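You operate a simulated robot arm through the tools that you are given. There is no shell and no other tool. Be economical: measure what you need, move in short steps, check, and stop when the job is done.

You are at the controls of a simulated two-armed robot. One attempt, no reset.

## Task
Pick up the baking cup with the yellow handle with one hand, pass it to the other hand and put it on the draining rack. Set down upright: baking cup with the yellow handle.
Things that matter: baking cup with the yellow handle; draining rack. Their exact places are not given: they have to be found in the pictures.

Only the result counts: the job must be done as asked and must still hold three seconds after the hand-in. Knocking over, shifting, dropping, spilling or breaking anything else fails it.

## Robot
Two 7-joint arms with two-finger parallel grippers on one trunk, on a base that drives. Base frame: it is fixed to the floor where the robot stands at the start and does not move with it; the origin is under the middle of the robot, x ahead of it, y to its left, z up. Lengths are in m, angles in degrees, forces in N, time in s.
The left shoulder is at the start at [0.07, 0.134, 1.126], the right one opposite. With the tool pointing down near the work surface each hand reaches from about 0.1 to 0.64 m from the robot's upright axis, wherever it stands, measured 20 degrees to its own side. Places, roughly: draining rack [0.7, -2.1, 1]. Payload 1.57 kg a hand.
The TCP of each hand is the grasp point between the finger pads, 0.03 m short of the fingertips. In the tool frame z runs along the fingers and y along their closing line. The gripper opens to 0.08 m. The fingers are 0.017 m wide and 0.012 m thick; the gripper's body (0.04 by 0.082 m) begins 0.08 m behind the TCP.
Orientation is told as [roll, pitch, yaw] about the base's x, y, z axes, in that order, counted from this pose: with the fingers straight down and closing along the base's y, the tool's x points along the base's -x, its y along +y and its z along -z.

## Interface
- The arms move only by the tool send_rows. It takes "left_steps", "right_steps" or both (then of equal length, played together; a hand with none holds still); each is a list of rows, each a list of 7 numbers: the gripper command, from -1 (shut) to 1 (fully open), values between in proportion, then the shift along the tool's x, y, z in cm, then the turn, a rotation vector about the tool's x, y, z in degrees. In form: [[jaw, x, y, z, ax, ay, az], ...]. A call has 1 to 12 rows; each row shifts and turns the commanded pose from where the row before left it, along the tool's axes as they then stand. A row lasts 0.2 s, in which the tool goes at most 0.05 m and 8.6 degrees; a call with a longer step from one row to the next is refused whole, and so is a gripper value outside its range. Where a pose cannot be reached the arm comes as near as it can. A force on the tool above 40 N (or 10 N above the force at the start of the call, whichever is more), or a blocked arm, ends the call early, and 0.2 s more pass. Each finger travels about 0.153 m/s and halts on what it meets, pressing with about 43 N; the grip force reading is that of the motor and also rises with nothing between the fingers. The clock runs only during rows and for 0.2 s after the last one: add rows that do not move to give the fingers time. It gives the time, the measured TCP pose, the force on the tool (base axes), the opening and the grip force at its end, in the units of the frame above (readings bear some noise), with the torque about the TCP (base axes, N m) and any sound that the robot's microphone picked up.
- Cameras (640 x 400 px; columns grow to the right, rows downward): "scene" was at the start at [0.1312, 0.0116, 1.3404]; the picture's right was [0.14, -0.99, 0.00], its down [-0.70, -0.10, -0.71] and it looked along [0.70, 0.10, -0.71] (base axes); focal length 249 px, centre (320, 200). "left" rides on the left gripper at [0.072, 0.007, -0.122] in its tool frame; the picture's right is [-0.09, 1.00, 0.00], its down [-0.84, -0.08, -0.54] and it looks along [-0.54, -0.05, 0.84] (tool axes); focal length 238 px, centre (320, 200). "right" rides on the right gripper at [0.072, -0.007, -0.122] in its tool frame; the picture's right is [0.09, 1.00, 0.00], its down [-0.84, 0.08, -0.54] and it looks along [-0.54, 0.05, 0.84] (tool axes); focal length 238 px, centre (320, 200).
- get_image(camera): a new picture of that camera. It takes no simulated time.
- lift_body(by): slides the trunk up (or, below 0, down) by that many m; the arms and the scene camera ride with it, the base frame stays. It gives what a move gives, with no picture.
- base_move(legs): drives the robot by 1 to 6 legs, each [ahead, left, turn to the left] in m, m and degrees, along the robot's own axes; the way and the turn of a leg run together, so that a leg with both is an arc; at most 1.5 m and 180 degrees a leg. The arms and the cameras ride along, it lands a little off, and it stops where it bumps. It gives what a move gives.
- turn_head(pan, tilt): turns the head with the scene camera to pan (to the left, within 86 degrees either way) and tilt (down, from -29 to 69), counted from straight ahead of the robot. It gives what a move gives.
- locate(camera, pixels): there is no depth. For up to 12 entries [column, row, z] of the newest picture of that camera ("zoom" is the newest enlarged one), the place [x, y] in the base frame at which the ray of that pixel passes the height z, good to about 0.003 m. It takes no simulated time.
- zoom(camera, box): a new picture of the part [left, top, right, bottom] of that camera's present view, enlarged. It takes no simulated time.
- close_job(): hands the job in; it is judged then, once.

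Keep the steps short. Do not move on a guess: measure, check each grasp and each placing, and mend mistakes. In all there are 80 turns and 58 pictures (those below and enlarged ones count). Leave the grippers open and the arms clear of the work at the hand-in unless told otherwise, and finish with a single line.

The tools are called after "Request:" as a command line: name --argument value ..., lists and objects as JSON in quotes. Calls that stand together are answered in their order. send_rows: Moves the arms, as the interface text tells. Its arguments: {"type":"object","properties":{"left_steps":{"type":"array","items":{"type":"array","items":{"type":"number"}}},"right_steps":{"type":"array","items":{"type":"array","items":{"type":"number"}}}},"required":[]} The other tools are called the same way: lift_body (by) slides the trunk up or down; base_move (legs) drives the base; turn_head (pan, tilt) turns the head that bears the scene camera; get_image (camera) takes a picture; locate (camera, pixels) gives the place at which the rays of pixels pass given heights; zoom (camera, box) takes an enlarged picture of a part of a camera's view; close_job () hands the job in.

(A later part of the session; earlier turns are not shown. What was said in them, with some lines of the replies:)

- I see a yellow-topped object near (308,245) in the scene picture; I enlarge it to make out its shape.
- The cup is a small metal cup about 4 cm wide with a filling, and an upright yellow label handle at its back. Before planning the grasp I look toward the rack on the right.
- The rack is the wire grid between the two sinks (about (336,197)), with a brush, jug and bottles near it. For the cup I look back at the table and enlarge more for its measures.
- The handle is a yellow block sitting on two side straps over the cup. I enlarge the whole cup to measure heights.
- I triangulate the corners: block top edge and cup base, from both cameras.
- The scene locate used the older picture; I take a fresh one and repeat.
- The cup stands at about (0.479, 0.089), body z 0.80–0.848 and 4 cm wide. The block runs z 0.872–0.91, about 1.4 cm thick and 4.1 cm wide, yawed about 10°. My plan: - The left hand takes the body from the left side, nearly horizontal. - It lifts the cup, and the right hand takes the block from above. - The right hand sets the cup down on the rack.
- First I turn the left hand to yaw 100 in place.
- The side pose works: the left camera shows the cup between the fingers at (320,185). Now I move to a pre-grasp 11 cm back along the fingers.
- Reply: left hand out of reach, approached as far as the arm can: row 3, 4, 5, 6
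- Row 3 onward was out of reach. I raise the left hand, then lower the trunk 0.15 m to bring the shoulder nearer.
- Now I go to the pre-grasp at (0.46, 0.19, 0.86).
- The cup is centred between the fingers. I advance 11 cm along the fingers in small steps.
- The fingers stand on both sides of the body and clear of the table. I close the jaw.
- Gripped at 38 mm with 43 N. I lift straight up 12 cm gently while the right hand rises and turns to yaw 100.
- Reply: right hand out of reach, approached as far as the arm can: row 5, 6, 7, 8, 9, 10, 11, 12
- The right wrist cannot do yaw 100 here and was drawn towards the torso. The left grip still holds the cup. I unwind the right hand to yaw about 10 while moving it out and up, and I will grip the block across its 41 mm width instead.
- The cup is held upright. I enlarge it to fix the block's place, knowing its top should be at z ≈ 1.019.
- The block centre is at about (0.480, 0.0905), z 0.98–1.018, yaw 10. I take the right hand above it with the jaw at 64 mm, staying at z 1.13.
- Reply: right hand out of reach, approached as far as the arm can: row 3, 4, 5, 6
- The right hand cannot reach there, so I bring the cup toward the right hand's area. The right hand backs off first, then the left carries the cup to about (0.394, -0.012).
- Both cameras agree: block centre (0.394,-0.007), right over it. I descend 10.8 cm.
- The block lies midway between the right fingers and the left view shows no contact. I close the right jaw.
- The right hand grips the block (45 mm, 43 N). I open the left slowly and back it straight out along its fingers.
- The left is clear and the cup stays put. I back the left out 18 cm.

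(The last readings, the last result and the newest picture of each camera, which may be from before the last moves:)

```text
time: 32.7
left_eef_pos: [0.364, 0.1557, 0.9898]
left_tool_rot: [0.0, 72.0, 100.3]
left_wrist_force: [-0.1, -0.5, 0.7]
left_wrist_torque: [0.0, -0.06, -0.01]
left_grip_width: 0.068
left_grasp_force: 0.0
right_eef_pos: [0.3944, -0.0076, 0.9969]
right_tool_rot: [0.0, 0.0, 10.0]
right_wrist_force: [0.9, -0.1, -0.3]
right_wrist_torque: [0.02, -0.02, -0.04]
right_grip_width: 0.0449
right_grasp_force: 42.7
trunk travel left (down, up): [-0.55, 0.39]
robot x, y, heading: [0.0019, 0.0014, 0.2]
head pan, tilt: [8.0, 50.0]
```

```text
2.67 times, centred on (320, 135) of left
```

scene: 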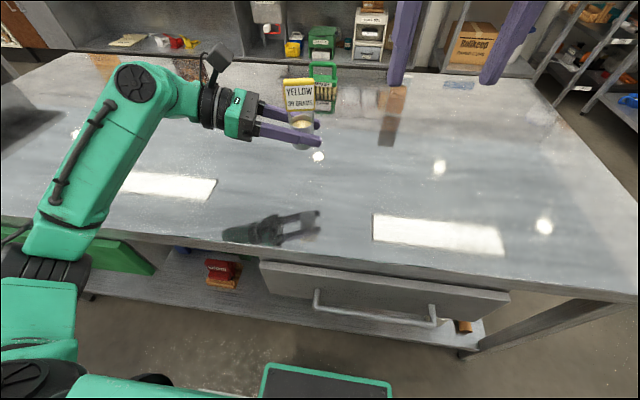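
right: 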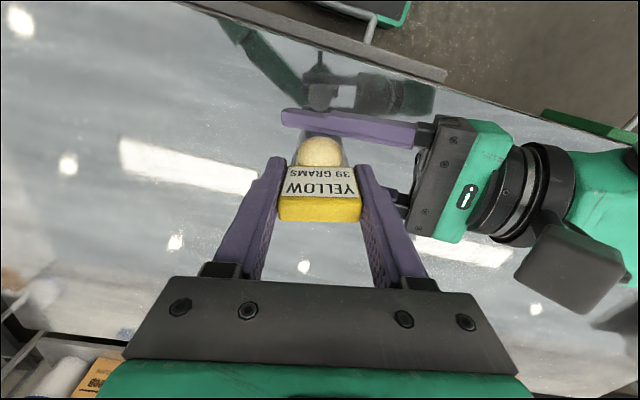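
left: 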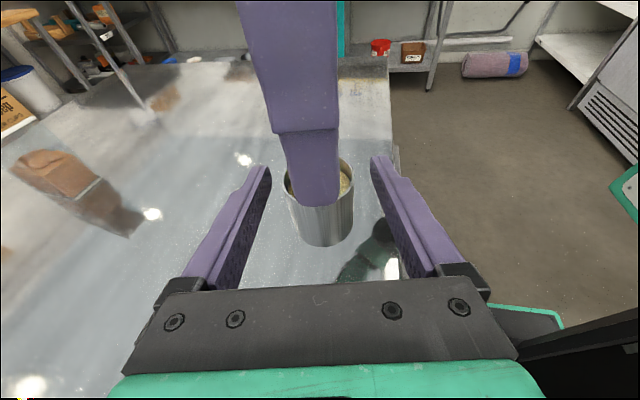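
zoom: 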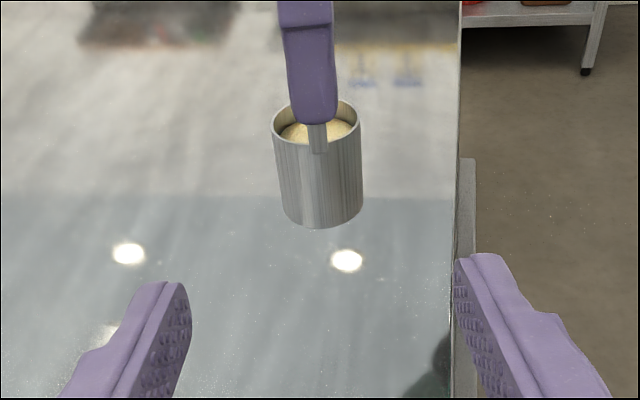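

The handover is done and the cup hangs upright in the right hand. I raise the trunk 0.25 m and fold the left hand back to pointing down.

Request:
lift_body --by 0.25

Request:
send_rows --left_steps '[[0.7, 0, 0, -3, 0, -8, 0], [0.7, 0, 0, -3, 0, -8, 0], [0.7, 0, 0, -3, 0, -8, 0], [0.7, 0, 0, -3, 0, -8, 0], [0.7, 0, 0, 0, 0, -8, 0], [0.7, 0, 0, 0, 0, -8, 0], [0.7, 0, 0, 0, 0, -8, 0], [0.7, 0, 0, 0, 0, -8, 0], [0.7, 0, 0, 0, 0, -8, 0]]'

Request:
send_rows --left_steps '[[0.7, 0, 0, 0, 0, 0, 8.35], [0.7, 0, 0, 0, 0, 0, 8.35], [0.7, 0, 0, 0, 0, 0, 8.35], [0.7, 0, 0, 0, 0, 0, 8.35], [0.7, 0, 0, 0, 0, 0, 8.35], [0.7, 0, 0, 0, 0, 0, 8.35], [0.7, 0, 0, 0, 0, 0, 8.35], [0.7, 0, 0, 0, 0, 0, 8.35], [0.7, 0, 0, 0, 0, 0, 8.35], [0.7, 0, 0, 0, 0, 0, 8.35], [0.7, 0, 0, 0, 0, 0, 8.35], [0.7, 0, 0, 0, 0, 0, 8.35]]'

Request:
turn_head --pan -70 --tilt 35

Request:
get_image --camera "scene"

```text
time: 35.3
left_eef_pos: [0.366, 0.1568, 1.2398]
left_tool_rot: [0.0, 72.0, 100.3]
left_wrist_force: [-0.1, -1.0, 0.2]
left_wrist_torque: [0.02, 0.01, 0.02]
left_grip_width: 0.0681
left_grasp_force: 0.1
right_eef_pos: [0.3942, -0.007, 1.2474]
right_tool_rot: [-0.1, -0.1, 10.0]
right_wrist_force: [0.4, 0.0, -1.2]
right_wrist_torque: [0.03, -0.01, 0.02]
right_grip_width: 0.0446
right_grasp_force: 43.0
trunk travel left (down, up): [-0.8, 0.14]
robot x, y, heading: [0.0016, -0.0012, 0.0]
head pan, tilt: [8.0, 50.0]
```

```text
time: 37.3
left_eef_pos: [0.3482, 0.2569, 1.2998]
left_tool_rot: [0.2, -0.2, 100.2]
left_wrist_force: [-0.2, -0.3, -0.2]
left_wrist_torque: [0.0, -0.04, 0.01]
left_grip_width: 0.0681
left_grasp_force: 0.0
right_eef_pos: [0.395, -0.0087, 1.2471]
right_tool_rot: [0.1, 0.0, 9.8]
right_wrist_force: [0.2, 0.1, -0.6]
right_wrist_torque: [0.04, -0.02, 0.01]
right_grip_width: 0.0443
right_grasp_force: 43.1
trunk travel left (down, up): [-0.8, 0.14]
robot x, y, heading: [0.0014, -0.0015, 0.1]
head pan, tilt: [8.0, 50.0]
```

```text
time: 39.9
left_eef_pos: [0.3475, 0.2582, 1.2988]
left_tool_rot: [0.0, 0.0, 0.0]
left_wrist_force: [-0.9, 0.2, -0.6]
left_wrist_torque: [0.0, 0.01, -0.04]
left_grip_width: 0.0679
left_grasp_force: 0.1
right_eef_pos: [0.3945, -0.0072, 1.2474]
right_tool_rot: [0.0, 0.0, 10.0]
right_wrist_force: [-0.7, 0.5, -1.0]
right_wrist_torque: [0.01, 0.01, -0.01]
right_grip_width: 0.0445
right_grasp_force: 43.5
trunk travel left (down, up): [-0.8, 0.14]
robot x, y, heading: [-0.0019, -0.0029, -0.2]
head pan, tilt: [8.0, 50.0]
```

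```text
time: 41.4
left_eef_pos: [0.3482, 0.259, 1.2997]
left_tool_rot: [0.0, 0.0, 0.0]
left_wrist_force: [0.4, -0.8, 0.2]
left_wrist_torque: [0.01, -0.02, -0.01]
left_grip_width: 0.0684
left_grasp_force: 0.1
right_eef_pos: [0.3947, -0.0073, 1.247]
right_tool_rot: [0.1, 0.1, 9.9]
right_wrist_force: [-0.6, -0.4, -0.2]
right_wrist_torque: [0.02, 0.02, 0.0]
right_grip_width: 0.0444
right_grasp_force: 43.1
trunk travel left (down, up): [-0.8, 0.14]
robot x, y, heading: [0.0037, 0.0014, -0.1]
head pan, tilt: [-70.0, 35.0]
```

```text
25 pictures are left
```

scene: 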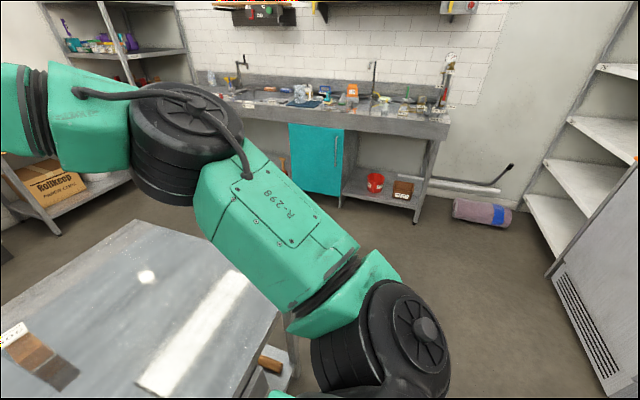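

Request:
locate --camera "scene" --pixels '[[275, 310, 0.8], [135, 220, 0.8], [415, 220, 0], [338, 206, 0], [290, 125, 0.87], [446, 125, 0.87], [330, 103, 0.9], [550, 275, 0], [52, 232, 0]]'

Request:
zoom --camera "scene" --box '[260, 60, 420, 160]'

```text
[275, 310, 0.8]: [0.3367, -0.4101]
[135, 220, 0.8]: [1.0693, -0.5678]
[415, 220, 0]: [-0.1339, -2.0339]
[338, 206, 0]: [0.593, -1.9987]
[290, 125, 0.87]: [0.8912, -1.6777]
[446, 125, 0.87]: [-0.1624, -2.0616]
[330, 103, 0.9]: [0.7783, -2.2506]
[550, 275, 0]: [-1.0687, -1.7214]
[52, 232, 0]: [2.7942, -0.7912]
```

```text
4.00 times, centred on (340, 110) of scene
```

zoom: 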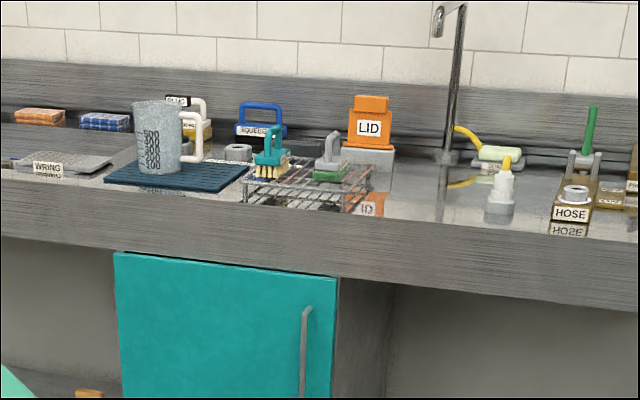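

The table's right edge lies at y ≥ -0.57 and the sink front is near y -1.97, with free floor between. I back up 0.25, turn right 90°, then go ahead 1.2.

Request:
base_move --legs '[[-0.25, 0, 0], [0, 0, -90], [1.2, 0, 0]]'

Request:
turn_head --pan 40 --tilt 30

Request:
get_image --camera "scene"

```text
time: 52.4
left_eef_pos: [0.0406, -1.4858, 1.2989]
left_tool_rot: [0.1, 0.0, -89.2]
left_wrist_force: [-0.1, 0.0, 0.5]
left_wrist_torque: [-0.01, 0.02, -0.02]
left_grip_width: 0.0679
left_grasp_force: 0.2
right_eef_pos: [-0.2232, -1.5358, 1.247]
right_tool_rot: [0.1, 0.0, -79.3]
right_wrist_force: [0.5, -0.1, -1.2]
right_wrist_torque: [0.0, 0.02, -0.03]
right_grip_width: 0.0444
right_grasp_force: 42.7
trunk travel left (down, up): [-0.8, 0.14]
robot x, y, heading: [-0.2205, -1.1389, -88.9]
head pan, tilt: [-70.0, 35.0]
```

```text
time: 54.3
left_eef_pos: [0.0399, -1.4858, 1.2987]
left_tool_rot: [-0.1, 0.0, -89.3]
left_wrist_force: [-0.9, -0.3, 0.4]
left_wrist_torque: [0.01, 0.02, 0.02]
left_grip_width: 0.0679
left_grasp_force: 0.0
right_eef_pos: [-0.2226, -1.5362, 1.2474]
right_tool_rot: [-0.1, -0.1, -79.2]
right_wrist_force: [-0.1, 0.4, -0.1]
right_wrist_torque: [-0.01, 0.02, 0.01]
right_grip_width: 0.0442
right_grasp_force: 43.1
trunk travel left (down, up): [-0.8, 0.14]
robot x, y, heading: [-0.2219, -1.1396, -89.0]
head pan, tilt: [40.0, 30.0]
```

```text
23 pictures are left
```

scene: 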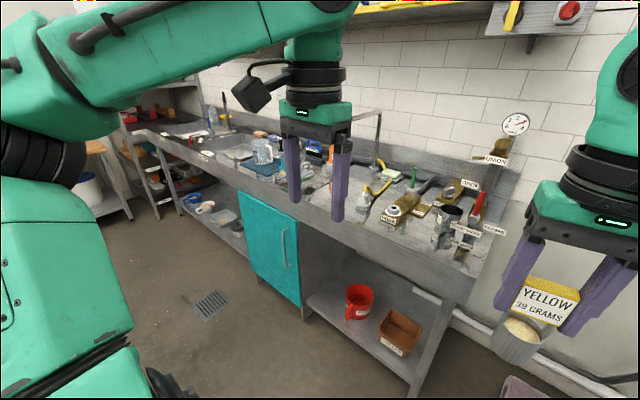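

Clear way. I drive 0.95 m to the left so as to face the rack, then look down at it.

Request:
base_move --legs '[[0, 0.95, 0]]'

Request:
turn_head --pan 0 --tilt 35

Request:
get_image --camera "scene"

```text
time: 59.3
left_eef_pos: [1.0066, -1.4702, 1.2999]
left_tool_rot: [-0.1, 0.0, -88.8]
left_wrist_force: [-0.6, 0.1, 0.0]
left_wrist_torque: [-0.02, -0.02, 0.01]
left_grip_width: 0.0682
left_grasp_force: 0.1
right_eef_pos: [0.7429, -1.5207, 1.247]
right_tool_rot: [0.1, 0.0, -79.0]
right_wrist_force: [0.2, -0.2, -1.5]
right_wrist_torque: [0.02, -0.02, -0.02]
right_grip_width: 0.0441
right_grasp_force: 42.8
trunk travel left (down, up): [-0.8, 0.14]
robot x, y, heading: [0.7429, -1.1243, -88.9]
head pan, tilt: [40.0, 30.0]
```

```text
time: 60.4
left_eef_pos: [1.0066, -1.4683, 1.2992]
left_tool_rot: [0.0, 0.1, -88.9]
left_wrist_force: [-0.4, 0.4, -0.1]
left_wrist_torque: [-0.01, 0.0, -0.01]
left_grip_width: 0.0679
left_grasp_force: 0.1
right_eef_pos: [0.7432, -1.5207, 1.2471]
right_tool_rot: [0.0, 0.0, -79.0]
right_wrist_force: [-0.3, -1.1, -1.6]
right_wrist_torque: [0.03, 0.0, -0.01]
right_grip_width: 0.044
right_grasp_force: 42.8
trunk travel left (down, up): [-0.8, 0.14]
robot x, y, heading: [0.7467, -1.1205, -88.6]
head pan, tilt: [0.0, 35.0]
```

```text
22 pictures are left
```

scene: 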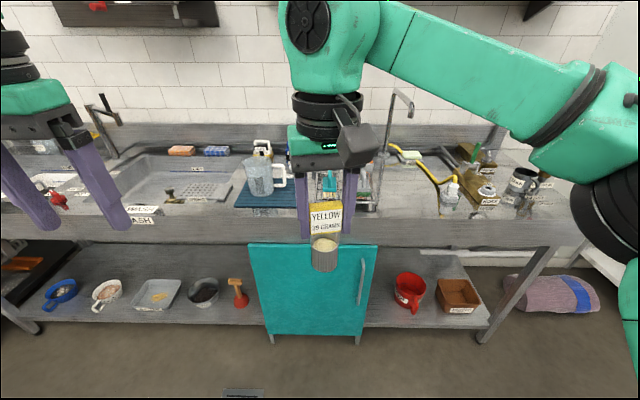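

The hand hides the rack; I shift it 20 cm to the right and look again.

Request:
send_rows --right_steps '[[-1, 0.35, -1.97, 0, 0, 0, 0], [-1, 0.7, -3.94, 0, 0, 0, 0], [-1, 0.7, -3.94, 0, 0, 0, 0], [-1, 0.7, -3.94, 0, 0, 0, 0], [-1, 0.7, -3.94, 0, 0, 0, 0], [-1, 0.35, -1.97, 0, 0, 0, 0]]'

Request:
zoom --camera "scene" --box '[240, 130, 400, 230]'

```text
time: 61.8
left_eef_pos: [1.0072, -1.4686, 1.2984]
left_tool_rot: [0.0, 0.0, -88.9]
left_wrist_force: [-0.4, 0.0, -1.0]
left_wrist_torque: [0.01, 0.01, -0.02]
left_grip_width: 0.068
left_grasp_force: 0.0
right_eef_pos: [0.5436, -1.5241, 1.2493]
right_tool_rot: [0.2, 0.0, -78.8]
right_wrist_force: [0.3, -0.5, -1.6]
right_wrist_torque: [0.01, -0.01, -0.03]
right_grip_width: 0.0444
right_grasp_force: 43.1
trunk travel left (down, up): [-0.8, 0.14]
robot x, y, heading: [0.7436, -1.1267, -88.9]
head pan, tilt: [0.0, 35.0]
```

```text
4.00 times, centred on (320, 180) of scene
```

zoom: 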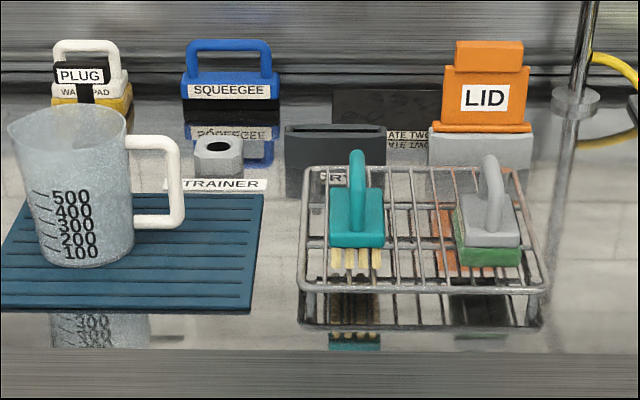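

The rack holds a teal brush and a green-grey sponge, with a free gap between them and free space in front. I read positions at assumed heights to triangulate later.

Request:
locate --camera "zoom" --pixels '[[303, 285, 0.9], [303, 285, 0.95], [543, 290, 0.9], [543, 290, 0.95], [308, 172, 0.9], [308, 172, 0.95], [513, 170, 0.95], [575, 105, 0.9], [320, 350, 0.9], [320, 350, 0.87], [383, 240, 0.95], [460, 240, 0.95]]'

Request:
base_move --legs '[[0.3, 0, 0]]'

Request:
turn_head --pan 0 --tilt 48

Request:
get_image --camera "scene"

```text
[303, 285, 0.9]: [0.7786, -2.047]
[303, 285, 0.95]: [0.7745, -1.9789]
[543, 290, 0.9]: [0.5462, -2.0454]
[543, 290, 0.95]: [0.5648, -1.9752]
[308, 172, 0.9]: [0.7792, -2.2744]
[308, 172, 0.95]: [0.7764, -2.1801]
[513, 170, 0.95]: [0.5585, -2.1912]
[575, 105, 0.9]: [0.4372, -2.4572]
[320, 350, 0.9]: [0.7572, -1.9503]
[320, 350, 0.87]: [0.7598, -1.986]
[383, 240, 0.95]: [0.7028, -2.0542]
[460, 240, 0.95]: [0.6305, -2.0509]
```

```text
time: 63.8
left_eef_pos: [1.0106, -1.7689, 1.2992]
left_tool_rot: [-0.1, -0.1, -89.2]
left_wrist_force: [-0.4, 0.4, 0.8]
left_wrist_torque: [-0.01, -0.01, 0.0]
left_grip_width: 0.068
left_grasp_force: 0.0
right_eef_pos: [0.5478, -1.8227, 1.2499]
right_tool_rot: [-0.1, -0.1, -79.3]
right_wrist_force: [-0.1, 0.2, -0.5]
right_wrist_torque: [-0.01, 0.03, -0.03]
right_grip_width: 0.0442
right_grasp_force: 42.8
trunk travel left (down, up): [-0.8, 0.14]
robot x, y, heading: [0.7441, -1.4308, -89.1]
head pan, tilt: [0.0, 35.0]
```

```text
time: 64.6
left_eef_pos: [1.0103, -1.7727, 1.2987]
left_tool_rot: [0.1, 0.1, -89.2]
left_wrist_force: [-0.4, 0.0, -0.3]
left_wrist_torque: [0.01, 0.03, -0.03]
left_grip_width: 0.068
left_grasp_force: 0.1
right_eef_pos: [0.5477, -1.8259, 1.2501]
right_tool_rot: [0.0, 0.1, -79.3]
right_wrist_force: [-1.0, -0.5, -1.2]
right_wrist_torque: [0.02, -0.01, -0.01]
right_grip_width: 0.0442
right_grasp_force: 43.3
trunk travel left (down, up): [-0.8, 0.14]
robot x, y, heading: [0.7474, -1.4273, -89.0]
head pan, tilt: [0.0, 48.0]
```

```text
20 pictures are left
```

scene: 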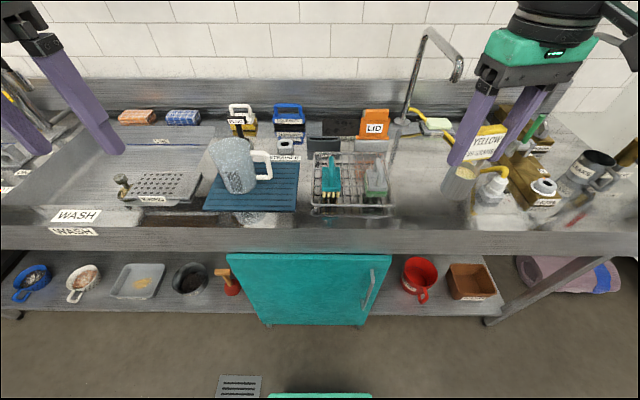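

Request:
zoom --camera "scene" --box '[296, 135, 408, 225]'

```text
4.44 times, centred on (352, 180) of scene
```

zoom: 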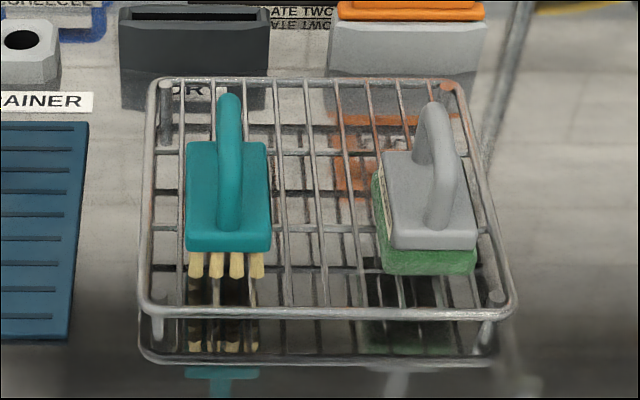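

I locate rack corners from this nearer view to fix its height.

Request:
locate --camera "zoom" --pixels '[[140, 308, 0.9], [140, 308, 0.95], [515, 310, 0.9], [515, 310, 0.95], [150, 82, 0.9], [150, 82, 0.95], [465, 82, 0.95], [268, 250, 0.94], [380, 262, 0.93], [322, 265, 0.92], [320, 312, 0.92], [270, 160, 0.95]]'

```text
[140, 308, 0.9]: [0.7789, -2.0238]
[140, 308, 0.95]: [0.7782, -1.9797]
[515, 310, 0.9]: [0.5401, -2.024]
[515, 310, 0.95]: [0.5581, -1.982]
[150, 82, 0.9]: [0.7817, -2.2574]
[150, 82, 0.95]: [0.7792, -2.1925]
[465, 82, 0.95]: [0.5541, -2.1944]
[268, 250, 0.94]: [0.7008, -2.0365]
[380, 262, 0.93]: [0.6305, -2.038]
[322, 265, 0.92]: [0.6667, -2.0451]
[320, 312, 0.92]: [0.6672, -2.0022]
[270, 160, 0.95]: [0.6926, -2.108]
```

The rack top comes out near z 0.94 (x 0.556–0.778, front bar y ≈ -1.983). The free gap spans x 0.63–0.70, so my target is (0.666, -2.028). I check the faucet's place before going nearer.

Request:
locate --camera "scene" --pixels '[[458, 78, 1.1], [458, 78, 1.2], [430, 30, 1.2], [430, 30, 1.3], [398, 122, 0.88], [310, 395, 0.2], [310, 395, 0.3]]'

Request:
get_image --camera "right"

```text
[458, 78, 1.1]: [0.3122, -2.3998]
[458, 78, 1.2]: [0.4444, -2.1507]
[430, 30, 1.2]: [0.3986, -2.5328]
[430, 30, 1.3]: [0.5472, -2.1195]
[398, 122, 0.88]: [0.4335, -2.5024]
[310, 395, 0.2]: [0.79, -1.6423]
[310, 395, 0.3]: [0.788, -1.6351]
```

```text
18 pictures are left
```

right: 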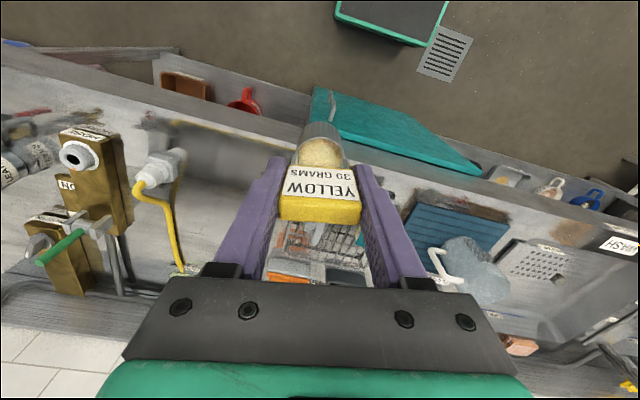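

The faucet is well behind. I drive 0.12 m nearer.

Request:
base_move --legs '[[0.12, 0, 0]]'

```text
time: 65.8
left_eef_pos: [1.0137, -1.8902, 1.2998]
left_tool_rot: [0.0, -0.2, -89.0]
left_wrist_force: [0.9, 0.4, 0.1]
left_wrist_torque: [-0.02, 0.0, -0.02]
left_grip_width: 0.0678
left_grasp_force: 0.0
right_eef_pos: [0.5518, -1.9435, 1.2513]
right_tool_rot: [0.0, -0.2, -79.2]
right_wrist_force: [0.6, -0.4, -1.6]
right_wrist_torque: [0.0, -0.04, 0.03]
right_grip_width: 0.0442
right_grasp_force: 42.7
trunk travel left (down, up): [-0.8, 0.14]
robot x, y, heading: [0.7478, -1.5501, -89.0]
head pan, tilt: [0.0, 48.0]
```

I move the right hand over (0.666, -2.028), still high.

Request:
send_rows --right_steps '[[-1, -1.05, 0.96, 0, 0, 0, 0], [-1, -2.09, 1.92, 0, 0, 0, 0], [-1, -2.09, 1.92, 0, 0, 0, 0], [-1, -2.09, 1.92, 0, 0, 0, 0], [-1, -2.09, 1.92, 0, 0, 0, 0], [-1, -1.04, 0.96, 0, 0, 0, 0], [-1, 0, 0, 0, 0, 0, 0]]'

Request:
turn_head --pan 0 --tilt 55

Request:
get_image --camera "scene"

Request:
get_image --camera "right"

```text
time: 67.4
left_eef_pos: [1.0125, -1.8934, 1.3004]
left_tool_rot: [0.1, -0.1, -89.1]
left_wrist_force: [0.3, -0.7, -0.8]
left_wrist_torque: [0.01, 0.01, 0.0]
left_grip_width: 0.0679
left_grasp_force: 0.1
right_eef_pos: [0.6636, -2.0313, 1.2503]
right_tool_rot: [0.2, -0.1, -79.1]
right_wrist_force: [0.0, -0.7, -1.7]
right_wrist_torque: [-0.01, 0.0, -0.03]
right_grip_width: 0.0442
right_grasp_force: 42.7
trunk travel left (down, up): [-0.8, 0.14]
robot x, y, heading: [0.7481, -1.5497, -88.9]
head pan, tilt: [0.0, 48.0]
```

```text
time: 68.1
left_eef_pos: [1.0149, -1.8926, 1.3001]
left_tool_rot: [0.1, 0.1, -88.9]
left_wrist_force: [0.0, -0.6, -0.1]
left_wrist_torque: [0.01, -0.03, 0.0]
left_grip_width: 0.068
left_grasp_force: 0.0
right_eef_pos: [0.6639, -2.033, 1.249]
right_tool_rot: [-0.1, 0.0, -79.2]
right_wrist_force: [0.4, 0.1, -0.8]
right_wrist_torque: [-0.03, 0.0, -0.02]
right_grip_width: 0.0444
right_grasp_force: 43.8
trunk travel left (down, up): [-0.8, 0.14]
robot x, y, heading: [0.7455, -1.5482, -89.0]
head pan, tilt: [0.0, 55.0]
```

```text
17 pictures are left
```

scene: 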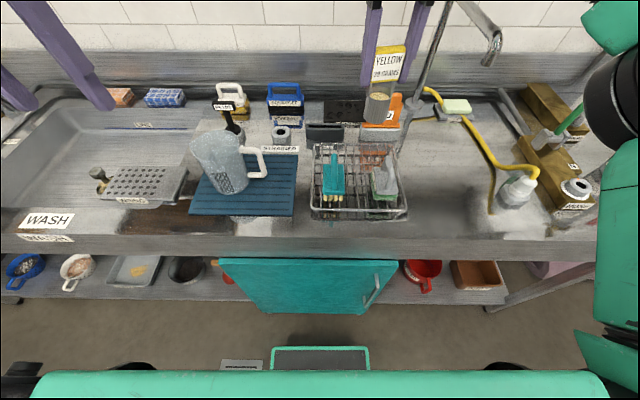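

```text
16 pictures are left
```

right: 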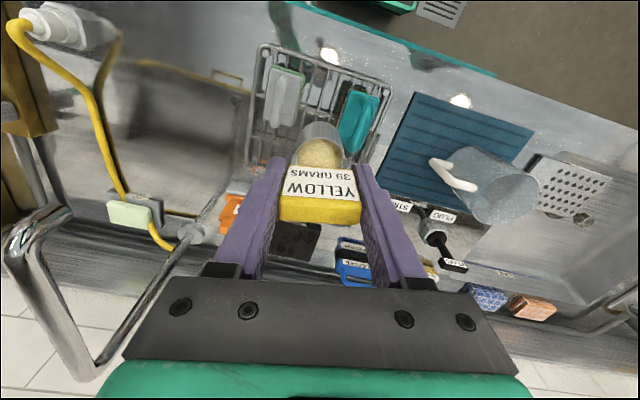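

The rack is fully seen now; I enlarge it for a finer height measure and exact target.

Request:
zoom --camera "scene" --box '[304, 135, 416, 225]'

Request:
locate --camera "right" --pixels '[[264, 46, 0.92], [264, 46, 0.96], [304, 73, 0.96], [342, 120, 0.96], [392, 85, 0.92], [392, 85, 0.96]]'

```text
4.44 times, centred on (360, 180) of scene
```

zoom: 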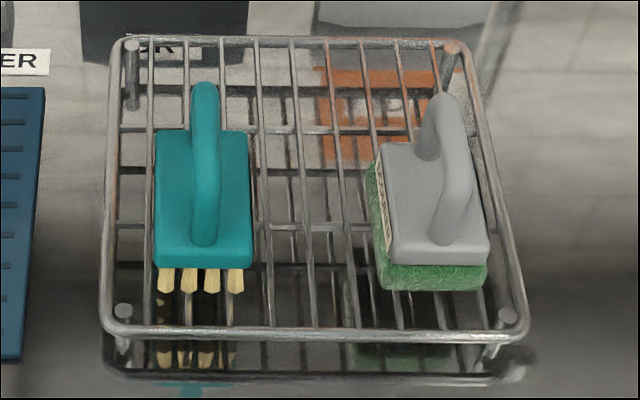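

```text
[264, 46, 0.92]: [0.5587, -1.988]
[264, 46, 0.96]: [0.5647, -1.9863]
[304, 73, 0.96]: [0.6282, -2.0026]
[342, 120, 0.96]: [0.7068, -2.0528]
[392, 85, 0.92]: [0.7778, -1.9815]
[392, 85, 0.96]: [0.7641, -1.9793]
```

Request:
locate --camera "zoom" --pixels '[[105, 330, 0.92], [105, 330, 0.95], [530, 332, 0.92], [530, 332, 0.95], [118, 38, 0.92], [118, 38, 0.95], [312, 332, 0.92], [312, 332, 0.95], [252, 265, 0.96], [382, 270, 0.95], [315, 280, 0.94], [315, 120, 0.94]]'

```text
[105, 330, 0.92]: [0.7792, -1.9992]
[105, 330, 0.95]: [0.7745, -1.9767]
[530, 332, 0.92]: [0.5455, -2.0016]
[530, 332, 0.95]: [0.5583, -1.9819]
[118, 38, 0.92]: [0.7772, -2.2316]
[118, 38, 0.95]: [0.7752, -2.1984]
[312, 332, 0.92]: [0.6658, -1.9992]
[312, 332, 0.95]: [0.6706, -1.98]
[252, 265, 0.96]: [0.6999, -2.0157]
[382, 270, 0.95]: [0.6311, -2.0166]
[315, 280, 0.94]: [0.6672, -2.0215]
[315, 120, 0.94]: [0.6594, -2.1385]
```

Rack top ≈ 0.944. To stand the cup symmetrically on two rods I enlarge the gap to find the rods.

Request:
zoom --camera "scene" --box '[332, 175, 380, 217]'

```text
9.52 times, centred on (356, 196) of scene
```

zoom: 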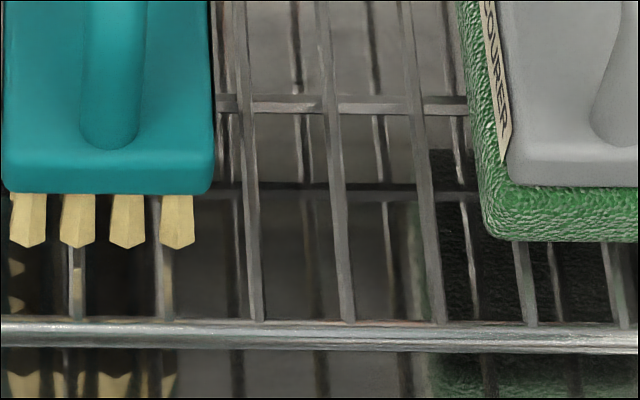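

Request:
locate --camera "zoom" --pixels '[[250, 225, 0.942], [340, 225, 0.942], [428, 225, 0.942], [340, 335, 0.942], [190, 247, 0.942], [482, 230, 0.942], [500, 240, 0.942], [212, 185, 0.96]]'

```text
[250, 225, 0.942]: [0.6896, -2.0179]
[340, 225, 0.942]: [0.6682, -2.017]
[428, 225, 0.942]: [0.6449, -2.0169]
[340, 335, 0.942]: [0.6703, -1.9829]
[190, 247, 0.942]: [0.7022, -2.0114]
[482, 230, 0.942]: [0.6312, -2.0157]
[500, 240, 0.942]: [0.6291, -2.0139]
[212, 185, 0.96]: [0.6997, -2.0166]
```

The rods in the gap lie at x 0.690, 0.668 and 0.645. I place the cup centre at about (0.661, -2.025), resting on the latter two and about 1 cm off the sponge. I adjust 8 mm forward and descend 15 cm.

Request:
send_rows --right_steps '[[-1, 0.8, 0.1, 0, 0, 0, 0], [-1, 0, 0, 2.5, 0, 0, 0], [-1, 0, 0, 2.5, 0, 0, 0], [-1, 0, 0, 2.5, 0, 0, 0], [-1, 0, 0, 2.5, 0, 0, 0], [-1, 0, 0, 2.5, 0, 0, 0], [-1, 0, 0, 2.5, 0, 0, 0], [-1, 0, 0, 0, 0, 0, 0]]'

Request:
zoom --camera "scene" --box '[304, 125, 416, 225]'

Request:
zoom --camera "right" --box '[220, 20, 420, 145]'

```text
time: 69.9
left_eef_pos: [1.0128, -1.8927, 1.2983]
left_tool_rot: [0.1, 0.0, -89.0]
left_wrist_force: [-0.6, 0.3, 0.3]
left_wrist_torque: [0.03, -0.03, -0.01]
left_grip_width: 0.0682
left_grasp_force: 0.0
right_eef_pos: [0.6651, -2.0251, 1.098]
right_tool_rot: [0.0, -0.1, -79.1]
right_wrist_force: [-0.4, -0.7, -0.9]
right_wrist_torque: [0.01, 0.02, 0.0]
right_grip_width: 0.0443
right_grasp_force: 42.8
trunk travel left (down, up): [-0.8, 0.14]
robot x, y, heading: [0.7518, -1.5495, -88.9]
head pan, tilt: [0.0, 55.0]
```

```text
4.00 times, centred on (360, 175) of scene
```

zoom: 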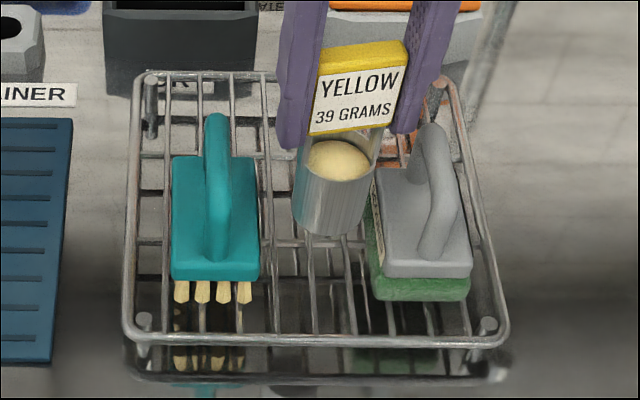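

```text
3.20 times, centred on (320, 82) of right
```

zoom: 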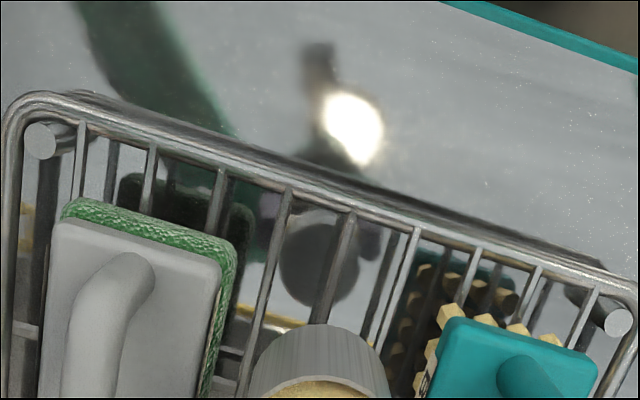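

Request:
locate --camera "scene" --pixels '[[362.5, 184.25, 1.008], [353.25, 178, 1.008], [370.75, 180, 1.008]]'

Request:
send_rows --right_steps '[[-1, 0, 0, 1.5, 0, 0, 0], [-1, 0, 0, 1.5, 0, 0, 0], [-1, 0, 0, 1.0, 0, 0, 0], [-1, 0, 0, 0, 0, 0, 0]]'

Request:
zoom --camera "scene" --box '[320, 145, 400, 215]'

Request:
zoom --camera "right" --box '[220, 20, 420, 165]'

```text
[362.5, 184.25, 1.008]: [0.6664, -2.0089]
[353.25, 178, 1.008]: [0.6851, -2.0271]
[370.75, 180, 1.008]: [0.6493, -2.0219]
```

```text
time: 70.9
left_eef_pos: [1.0133, -1.8927, 1.3002]
left_tool_rot: [0.0, 0.0, -89.0]
left_wrist_force: [-0.7, -0.5, 0.3]
left_wrist_torque: [0.01, 0.0, -0.02]
left_grip_width: 0.0681
left_grasp_force: 0.0
right_eef_pos: [0.6649, -2.0245, 1.0584]
right_tool_rot: [0.0, 0.0, -79.0]
right_wrist_force: [0.3, 0.0, -0.1]
right_wrist_torque: [-0.01, 0.02, 0.01]
right_grip_width: 0.0443
right_grasp_force: 43.1
trunk travel left (down, up): [-0.8, 0.14]
robot x, y, heading: [0.7493, -1.5479, -89.1]
head pan, tilt: [0.0, 55.0]
```

```text
5.71 times, centred on (360, 180) of scene
```

zoom: 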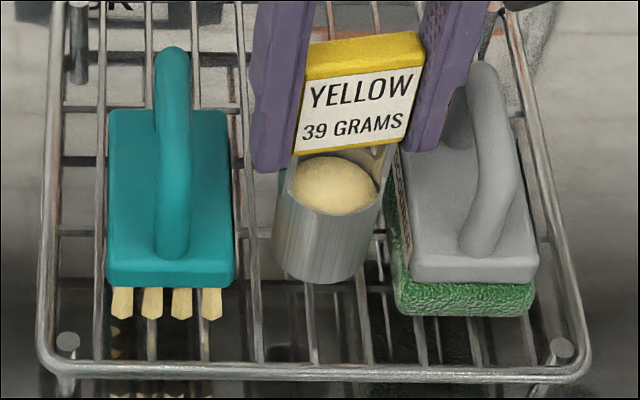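

```text
2.76 times, centred on (320, 92) of right
```

zoom: 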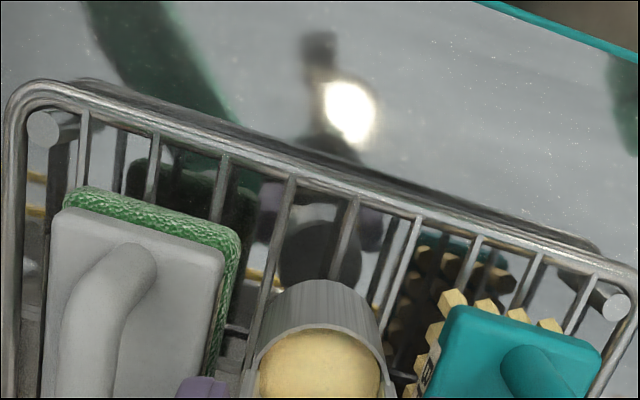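

The cup centre reads x ≈ 0.667, on one rod; it should go about 6 mm toward -x. I check how near the finger is to the grey sponge handle first.

Request:
locate --camera "scene" --pixels '[[386.3, 160.7, 1.0], [386.3, 160.7, 1.03], [389, 156.6, 1.03], [386, 187, 0.98], [382.5, 171.5, 1.03], [367.7, 190, 0.968], [351.8, 190, 0.968], [372.8, 194, 0.955]]'

```text
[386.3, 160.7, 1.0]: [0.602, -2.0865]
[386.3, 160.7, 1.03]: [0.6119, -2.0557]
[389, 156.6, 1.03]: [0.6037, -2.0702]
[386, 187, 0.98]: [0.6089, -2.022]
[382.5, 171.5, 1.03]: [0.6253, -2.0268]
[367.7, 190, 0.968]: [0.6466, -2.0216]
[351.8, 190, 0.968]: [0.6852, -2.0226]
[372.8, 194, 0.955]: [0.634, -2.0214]
```

Clearances are fine (sponge edge 0.632, handle ≤ 0.612). I shift 5.5 mm and go down 1.6 cm.

Request:
send_rows --right_steps '[[-1, 0.1, -0.54, 0, 0, 0, 0], [-1, 0, 0, 0.8, 0, 0, 0], [-1, 0, 0, 0.8, 0, 0, 0], [-1, 0, 0, 0, 0, 0, 0]]'

Request:
zoom --camera "scene" --box '[328, 160, 392, 210]'

```text
time: 71.9
left_eef_pos: [1.0139, -1.8923, 1.2989]
left_tool_rot: [0.0, 0.0, -89.0]
left_wrist_force: [0.1, -0.4, -0.2]
left_wrist_torque: [0.0, -0.01, -0.01]
left_grip_width: 0.0678
left_grasp_force: 0.2
right_eef_pos: [0.658, -2.0248, 1.0438]
right_tool_rot: [0.0, 0.1, -79.0]
right_wrist_force: [0.0, 0.3, -0.3]
right_wrist_torque: [-0.03, -0.01, 0.0]
right_grip_width: 0.0443
right_grasp_force: 43.2
trunk travel left (down, up): [-0.8, 0.14]
robot x, y, heading: [0.75, -1.5516, -88.9]
head pan, tilt: [0.0, 55.0]
```

```text
8.00 times, centred on (360, 185) of scene
```

zoom: 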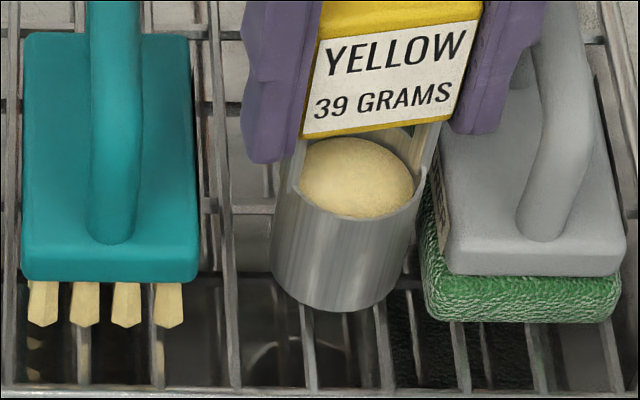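

The two rods pass under both sides of the base. I now feel down in 2 mm steps.

Request:
send_rows --right_steps '[[-1, 0, 0, 0.3, 0, 0, 0], [-1, 0, 0, 0.2, 0, 0, 0], [-1, 0, 0, 0, 0, 0, 0]]'

Request:
send_rows --right_steps '[[-1, 0, 0, 0.2, 0, 0, 0], [-1, 0, 0, 0, 0, 0, 0]]'

Request:
send_rows --right_steps '[[-1, 0, 0, 0.2, 0, 0, 0], [-1, 0, 0, 0, 0, 0, 0]]'

```text
time: 72.7
left_eef_pos: [1.0138, -1.8929, 1.2996]
left_tool_rot: [-0.1, -0.2, -89.1]
left_wrist_force: [0.4, 0.3, -1.3]
left_wrist_torque: [-0.01, 0.03, 0.04]
left_grip_width: 0.0681
left_grasp_force: 0.1
right_eef_pos: [0.6613, -2.0228, 1.0408]
right_tool_rot: [0.1, -0.2, -79.1]
right_wrist_force: [-2.1, -4.3, 15.4]
right_wrist_torque: [-0.23, 0.27, 0.0]
right_grip_width: 0.044
right_grasp_force: 43.2
trunk travel left (down, up): [-0.8, 0.14]
robot x, y, heading: [0.7514, -1.5542, -89.0]
head pan, tilt: [0.0, 55.0]
```

```text
time: 73.3
left_eef_pos: [1.0135, -1.8911, 1.3009]
left_tool_rot: [0.0, -0.2, -89.0]
left_wrist_force: [-0.1, -0.3, 0.0]
left_wrist_torque: [-0.01, -0.04, -0.02]
left_grip_width: 0.0682
left_grasp_force: 0.1
right_eef_pos: [0.6604, -2.0229, 1.0397]
right_tool_rot: [0.0, -0.5, -79.2]
right_wrist_force: [-4.8, -9.7, 37.4]
right_wrist_torque: [-0.43, 0.37, 0.09]
right_grip_width: 0.0442
right_grasp_force: 43.4
trunk travel left (down, up): [-0.8, 0.14]
robot x, y, heading: [0.7504, -1.552, -89.2]
head pan, tilt: [0.0, 55.0]
```

```text
time: 73.9
left_eef_pos: [1.0136, -1.8897, 1.3006]
left_tool_rot: [0.0, -0.2, -89.0]
left_wrist_force: [0.3, 1.0, 0.6]
left_wrist_torque: [-0.05, 0.0, -0.01]
left_grip_width: 0.0682
left_grasp_force: 0.1
right_eef_pos: [0.6581, -2.0212, 1.038]
right_tool_rot: [0.2, -0.5, -79.1]
right_wrist_force: [-3.7, -7.8, 38.4]
right_wrist_torque: [-0.18, 0.38, 0.04]
right_grip_width: 0.0445
right_grasp_force: 42.4
trunk travel left (down, up): [-0.8, 0.14]
robot x, y, heading: [0.7527, -1.549, -88.6]
head pan, tilt: [0.0, 55.0]
```

Contact came at once and I pressed to 38 N. I ease up about 4 mm to a light touch.

Request:
send_rows --right_steps '[[-1, 0, 0, -0.2, 0, 0, 0], [-1, 0, 0, -0.2, 0, 0, 0], [-1, 0, 0, 0, 0, 0, 0]]'

Request:
zoom --camera "scene" --box '[312, 145, 408, 220]'

```text
time: 74.7
left_eef_pos: [1.0146, -1.8918, 1.3003]
left_tool_rot: [-0.1, 0.0, -89.1]
left_wrist_force: [-0.2, 0.3, -0.3]
left_wrist_torque: [-0.04, 0.01, -0.02]
left_grip_width: 0.0682
left_grasp_force: 0.2
right_eef_pos: [0.6599, -2.0216, 1.0388]
right_tool_rot: [0.0, 0.0, -79.0]
right_wrist_force: [-0.2, -7.1, 16.6]
right_wrist_torque: [-0.39, -0.03, -0.05]
right_grip_width: 0.0445
right_grasp_force: 42.7
trunk travel left (down, up): [-0.8, 0.14]
robot x, y, heading: [0.7502, -1.545, -89.0]
head pan, tilt: [0.0, 55.0]
```

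```text
5.33 times, centred on (360, 182) of scene
```

zoom: 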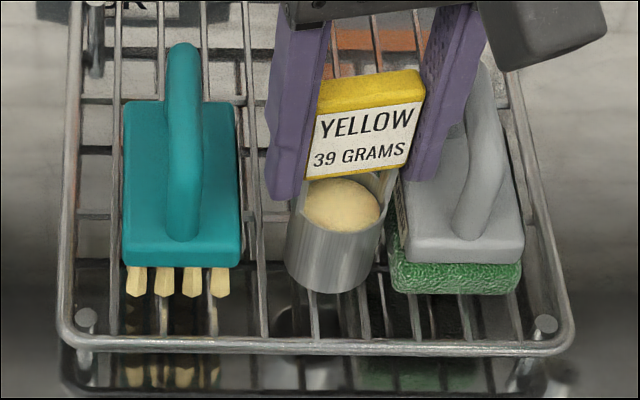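

Still 16 N upward; I ease another 1.5 mm.

Request:
send_rows --right_steps '[[-1, 0, 0, -0.15, 0, 0, 0], [-1, 0, 0, 0, 0, 0, 0], [-1, 0, 0, 0, 0, 0, 0]]'

```text
time: 75.5
left_eef_pos: [1.0128, -1.8923, 1.2993]
left_tool_rot: [0.1, -0.2, -89.2]
left_wrist_force: [-0.3, -0.6, 0.8]
left_wrist_torque: [0.03, 0.01, 0.0]
left_grip_width: 0.0681
left_grasp_force: 0.0
right_eef_pos: [0.6574, -2.0225, 1.0395]
right_tool_rot: [-0.1, 0.1, -79.0]
right_wrist_force: [0.3, 1.0, -0.1]
right_wrist_torque: [0.04, -0.03, 0.0]
right_grip_width: 0.0443
right_grasp_force: 42.7
trunk travel left (down, up): [-0.8, 0.14]
robot x, y, heading: [0.7493, -1.5517, -89.0]
head pan, tilt: [0.0, 55.0]
```

The force is near zero, so the base just touches. I open slowly, only to 56 mm.

Request:
send_rows --right_steps '[[-1, 0, 0, 0.05, 0, 0, 0], [0.12, 0, 0, 0, 0, 0, 0], [0.2, 0, 0, 0, 0, 0, 0], [0.3, 0, 0, 0, 0, 0, 0], [0.42, 0, 0, 0, 0, 0, 0], [0.42, 0, 0, 0, 0, 0, 0]]'

Request:
zoom --camera "scene" --box '[312, 145, 408, 220]'

```text
time: 76.9
left_eef_pos: [1.0124, -1.893, 1.2986]
left_tool_rot: [0.0, -0.1, -89.1]
left_wrist_force: [0.0, -0.3, -0.6]
left_wrist_torque: [-0.02, 0.03, 0.02]
left_grip_width: 0.068
left_grasp_force: 0.1
right_eef_pos: [0.6587, -2.0223, 1.0404]
right_tool_rot: [0.0, 0.0, -79.1]
right_wrist_force: [-0.1, 0.3, 0.2]
right_wrist_torque: [-0.03, -0.02, -0.01]
right_grip_width: 0.057
right_grasp_force: 0.0
trunk travel left (down, up): [-0.8, 0.14]
robot x, y, heading: [0.7524, -1.5496, -89.0]
head pan, tilt: [0.0, 55.0]
```

```text
5.33 times, centred on (360, 182) of scene
```

zoom: 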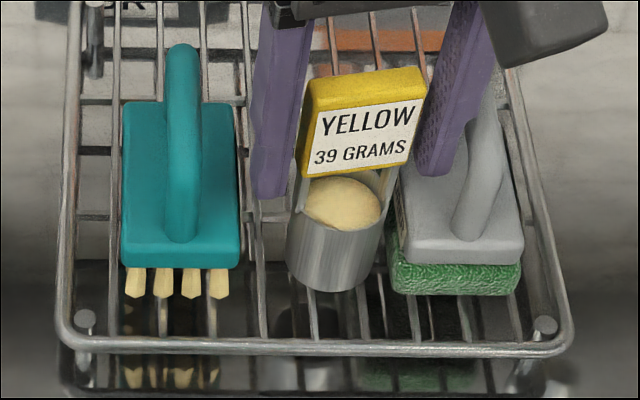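

The cup stands by itself, upright. I rise straight up.

Request:
send_rows --right_steps '[[0.42, 0, 0, -1, 0, 0, 0], [0.42, 0, 0, -1, 0, 0, 0], [0.42, 0, 0, -2, 0, 0, 0], [0.42, 0, 0, -3, 0, 0, 0], [0.42, 0, 0, -4, 0, 0, 0], [0.42, 0, 0, -4, 0, 0, 0], [0.42, 0, 0, 0, 0, 0, 0]]'

Request:
zoom --camera "scene" --box '[312, 145, 408, 220]'

```text
time: 78.5
left_eef_pos: [1.0125, -1.8931, 1.2995]
left_tool_rot: [0.0, 0.1, -89.0]
left_wrist_force: [-0.7, -0.7, 0.5]
left_wrist_torque: [0.02, 0.0, 0.02]
left_grip_width: 0.068
left_grasp_force: 0.1
right_eef_pos: [0.6577, -2.0248, 1.1907]
right_tool_rot: [0.0, 0.0, -79.1]
right_wrist_force: [-0.2, -0.2, -0.3]
right_wrist_torque: [-0.01, 0.0, -0.02]
right_grip_width: 0.0566
right_grasp_force: 0.0
trunk travel left (down, up): [-0.8, 0.14]
robot x, y, heading: [0.7492, -1.5482, -89.0]
head pan, tilt: [0.0, 55.0]
```

```text
5.33 times, centred on (360, 182) of scene
```

zoom: 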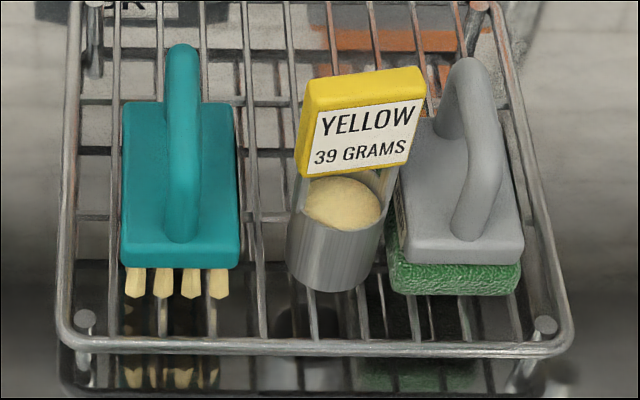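

The cup stands on the rack with nothing else moved. I open both grippers, back the base off 0.3 m, and check once more.

Request:
send_rows --right_steps '[[1, 0, 0, -3, 0, 0, 0], [1, 0, 0, 0, 0, 0, 0]]' --left_steps '[[1, 0, 0, 0, 0, 0, 0], [1, 0, 0, 0, 0, 0, 0]]'

Request:
base_move --legs '[[-0.3, 0, 0]]'

Request:
turn_head --pan 0 --tilt 40

Request:
get_image --camera "scene"

```text
time: 79.1
left_eef_pos: [1.0128, -1.8939, 1.299]
left_tool_rot: [0.0, 0.0, -89.0]
left_wrist_force: [0.1, -0.1, 0.5]
left_wrist_torque: [0.03, -0.01, 0.0]
left_grip_width: 0.0798
left_grasp_force: 0.0
right_eef_pos: [0.659, -2.0229, 1.2218]
right_tool_rot: [0.0, 0.1, -79.0]
right_wrist_force: [1.4, -0.2, 0.0]
right_wrist_torque: [0.02, 0.04, 0.0]
right_grip_width: 0.0801
right_grasp_force: 0.0
trunk travel left (down, up): [-0.8, 0.14]
robot x, y, heading: [0.7523, -1.5487, -88.9]
head pan, tilt: [0.0, 55.0]
```

```text
time: 81.2
left_eef_pos: [1.0073, -1.5944, 1.2983]
left_tool_rot: [0.0, 0.0, -89.3]
left_wrist_force: [0.1, -0.8, -0.1]
left_wrist_torque: [0.04, 0.0, 0.0]
left_grip_width: 0.0799
left_grasp_force: 0.1
right_eef_pos: [0.6523, -1.7216, 1.2196]
right_tool_rot: [0.0, 0.0, -79.3]
right_wrist_force: [0.6, 0.2, 0.1]
right_wrist_torque: [0.02, 0.0, 0.02]
right_grip_width: 0.0797
right_grasp_force: 0.0
trunk travel left (down, up): [-0.8, 0.14]
robot x, y, heading: [0.7437, -1.2453, -89.3]
head pan, tilt: [0.0, 55.0]
```

```text
time: 81.9
left_eef_pos: [1.007, -1.5904, 1.2983]
left_tool_rot: [0.0, -0.2, -89.2]
left_wrist_force: [-0.1, 0.7, -0.6]
left_wrist_torque: [-0.03, 0.0, 0.0]
left_grip_width: 0.0803
left_grasp_force: 0.1
right_eef_pos: [0.6522, -1.7196, 1.2208]
right_tool_rot: [0.0, -0.1, -79.2]
right_wrist_force: [-0.6, 0.1, 1.0]
right_wrist_torque: [0.02, 0.03, 0.0]
right_grip_width: 0.0801
right_grasp_force: 0.0
trunk travel left (down, up): [-0.8, 0.14]
robot x, y, heading: [0.744, -1.2492, -89.4]
head pan, tilt: [0.0, 40.0]
```

```text
5 pictures are left
```

scene: 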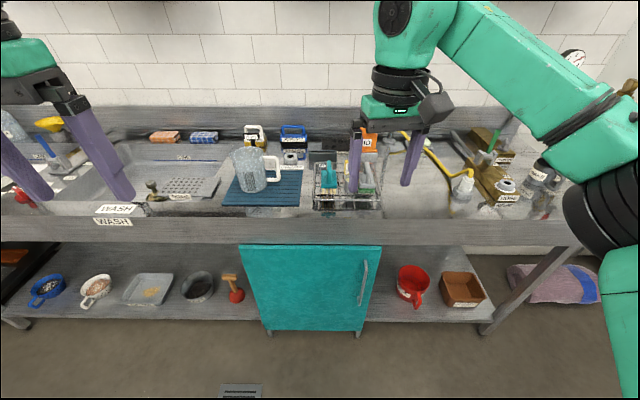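

Request:
zoom --camera "right" --box '[200, 60, 440, 290]'

Request:
zoom --camera "scene" --box '[300, 145, 400, 215]'

```text
1.74 times, centred on (320, 175) of right
```

zoom: 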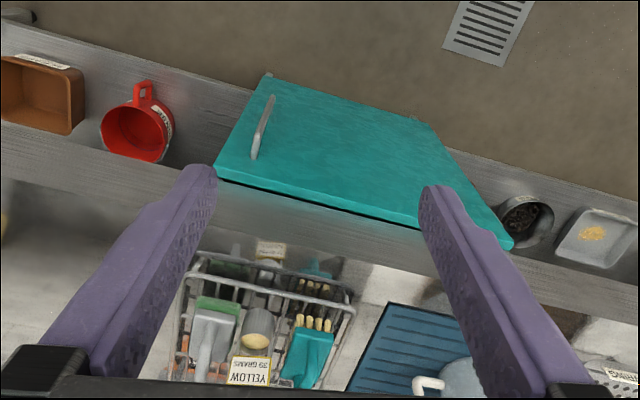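

```text
5.71 times, centred on (350, 180) of scene
```

zoom: 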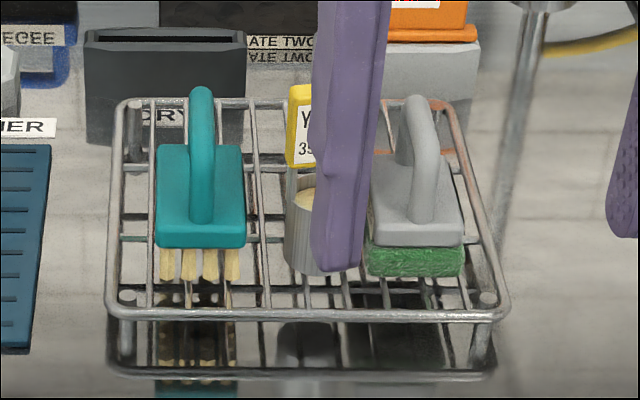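

The cup stands upright on the rack between the brush and the sponge, both grippers are open and the arms are clear. I hand in.

Request:
close_job

```text
The job is handed in.
```

The baking cup with the yellow handle was passed from the left hand to the right and now stands upright on the draining rack; the job is handed in.
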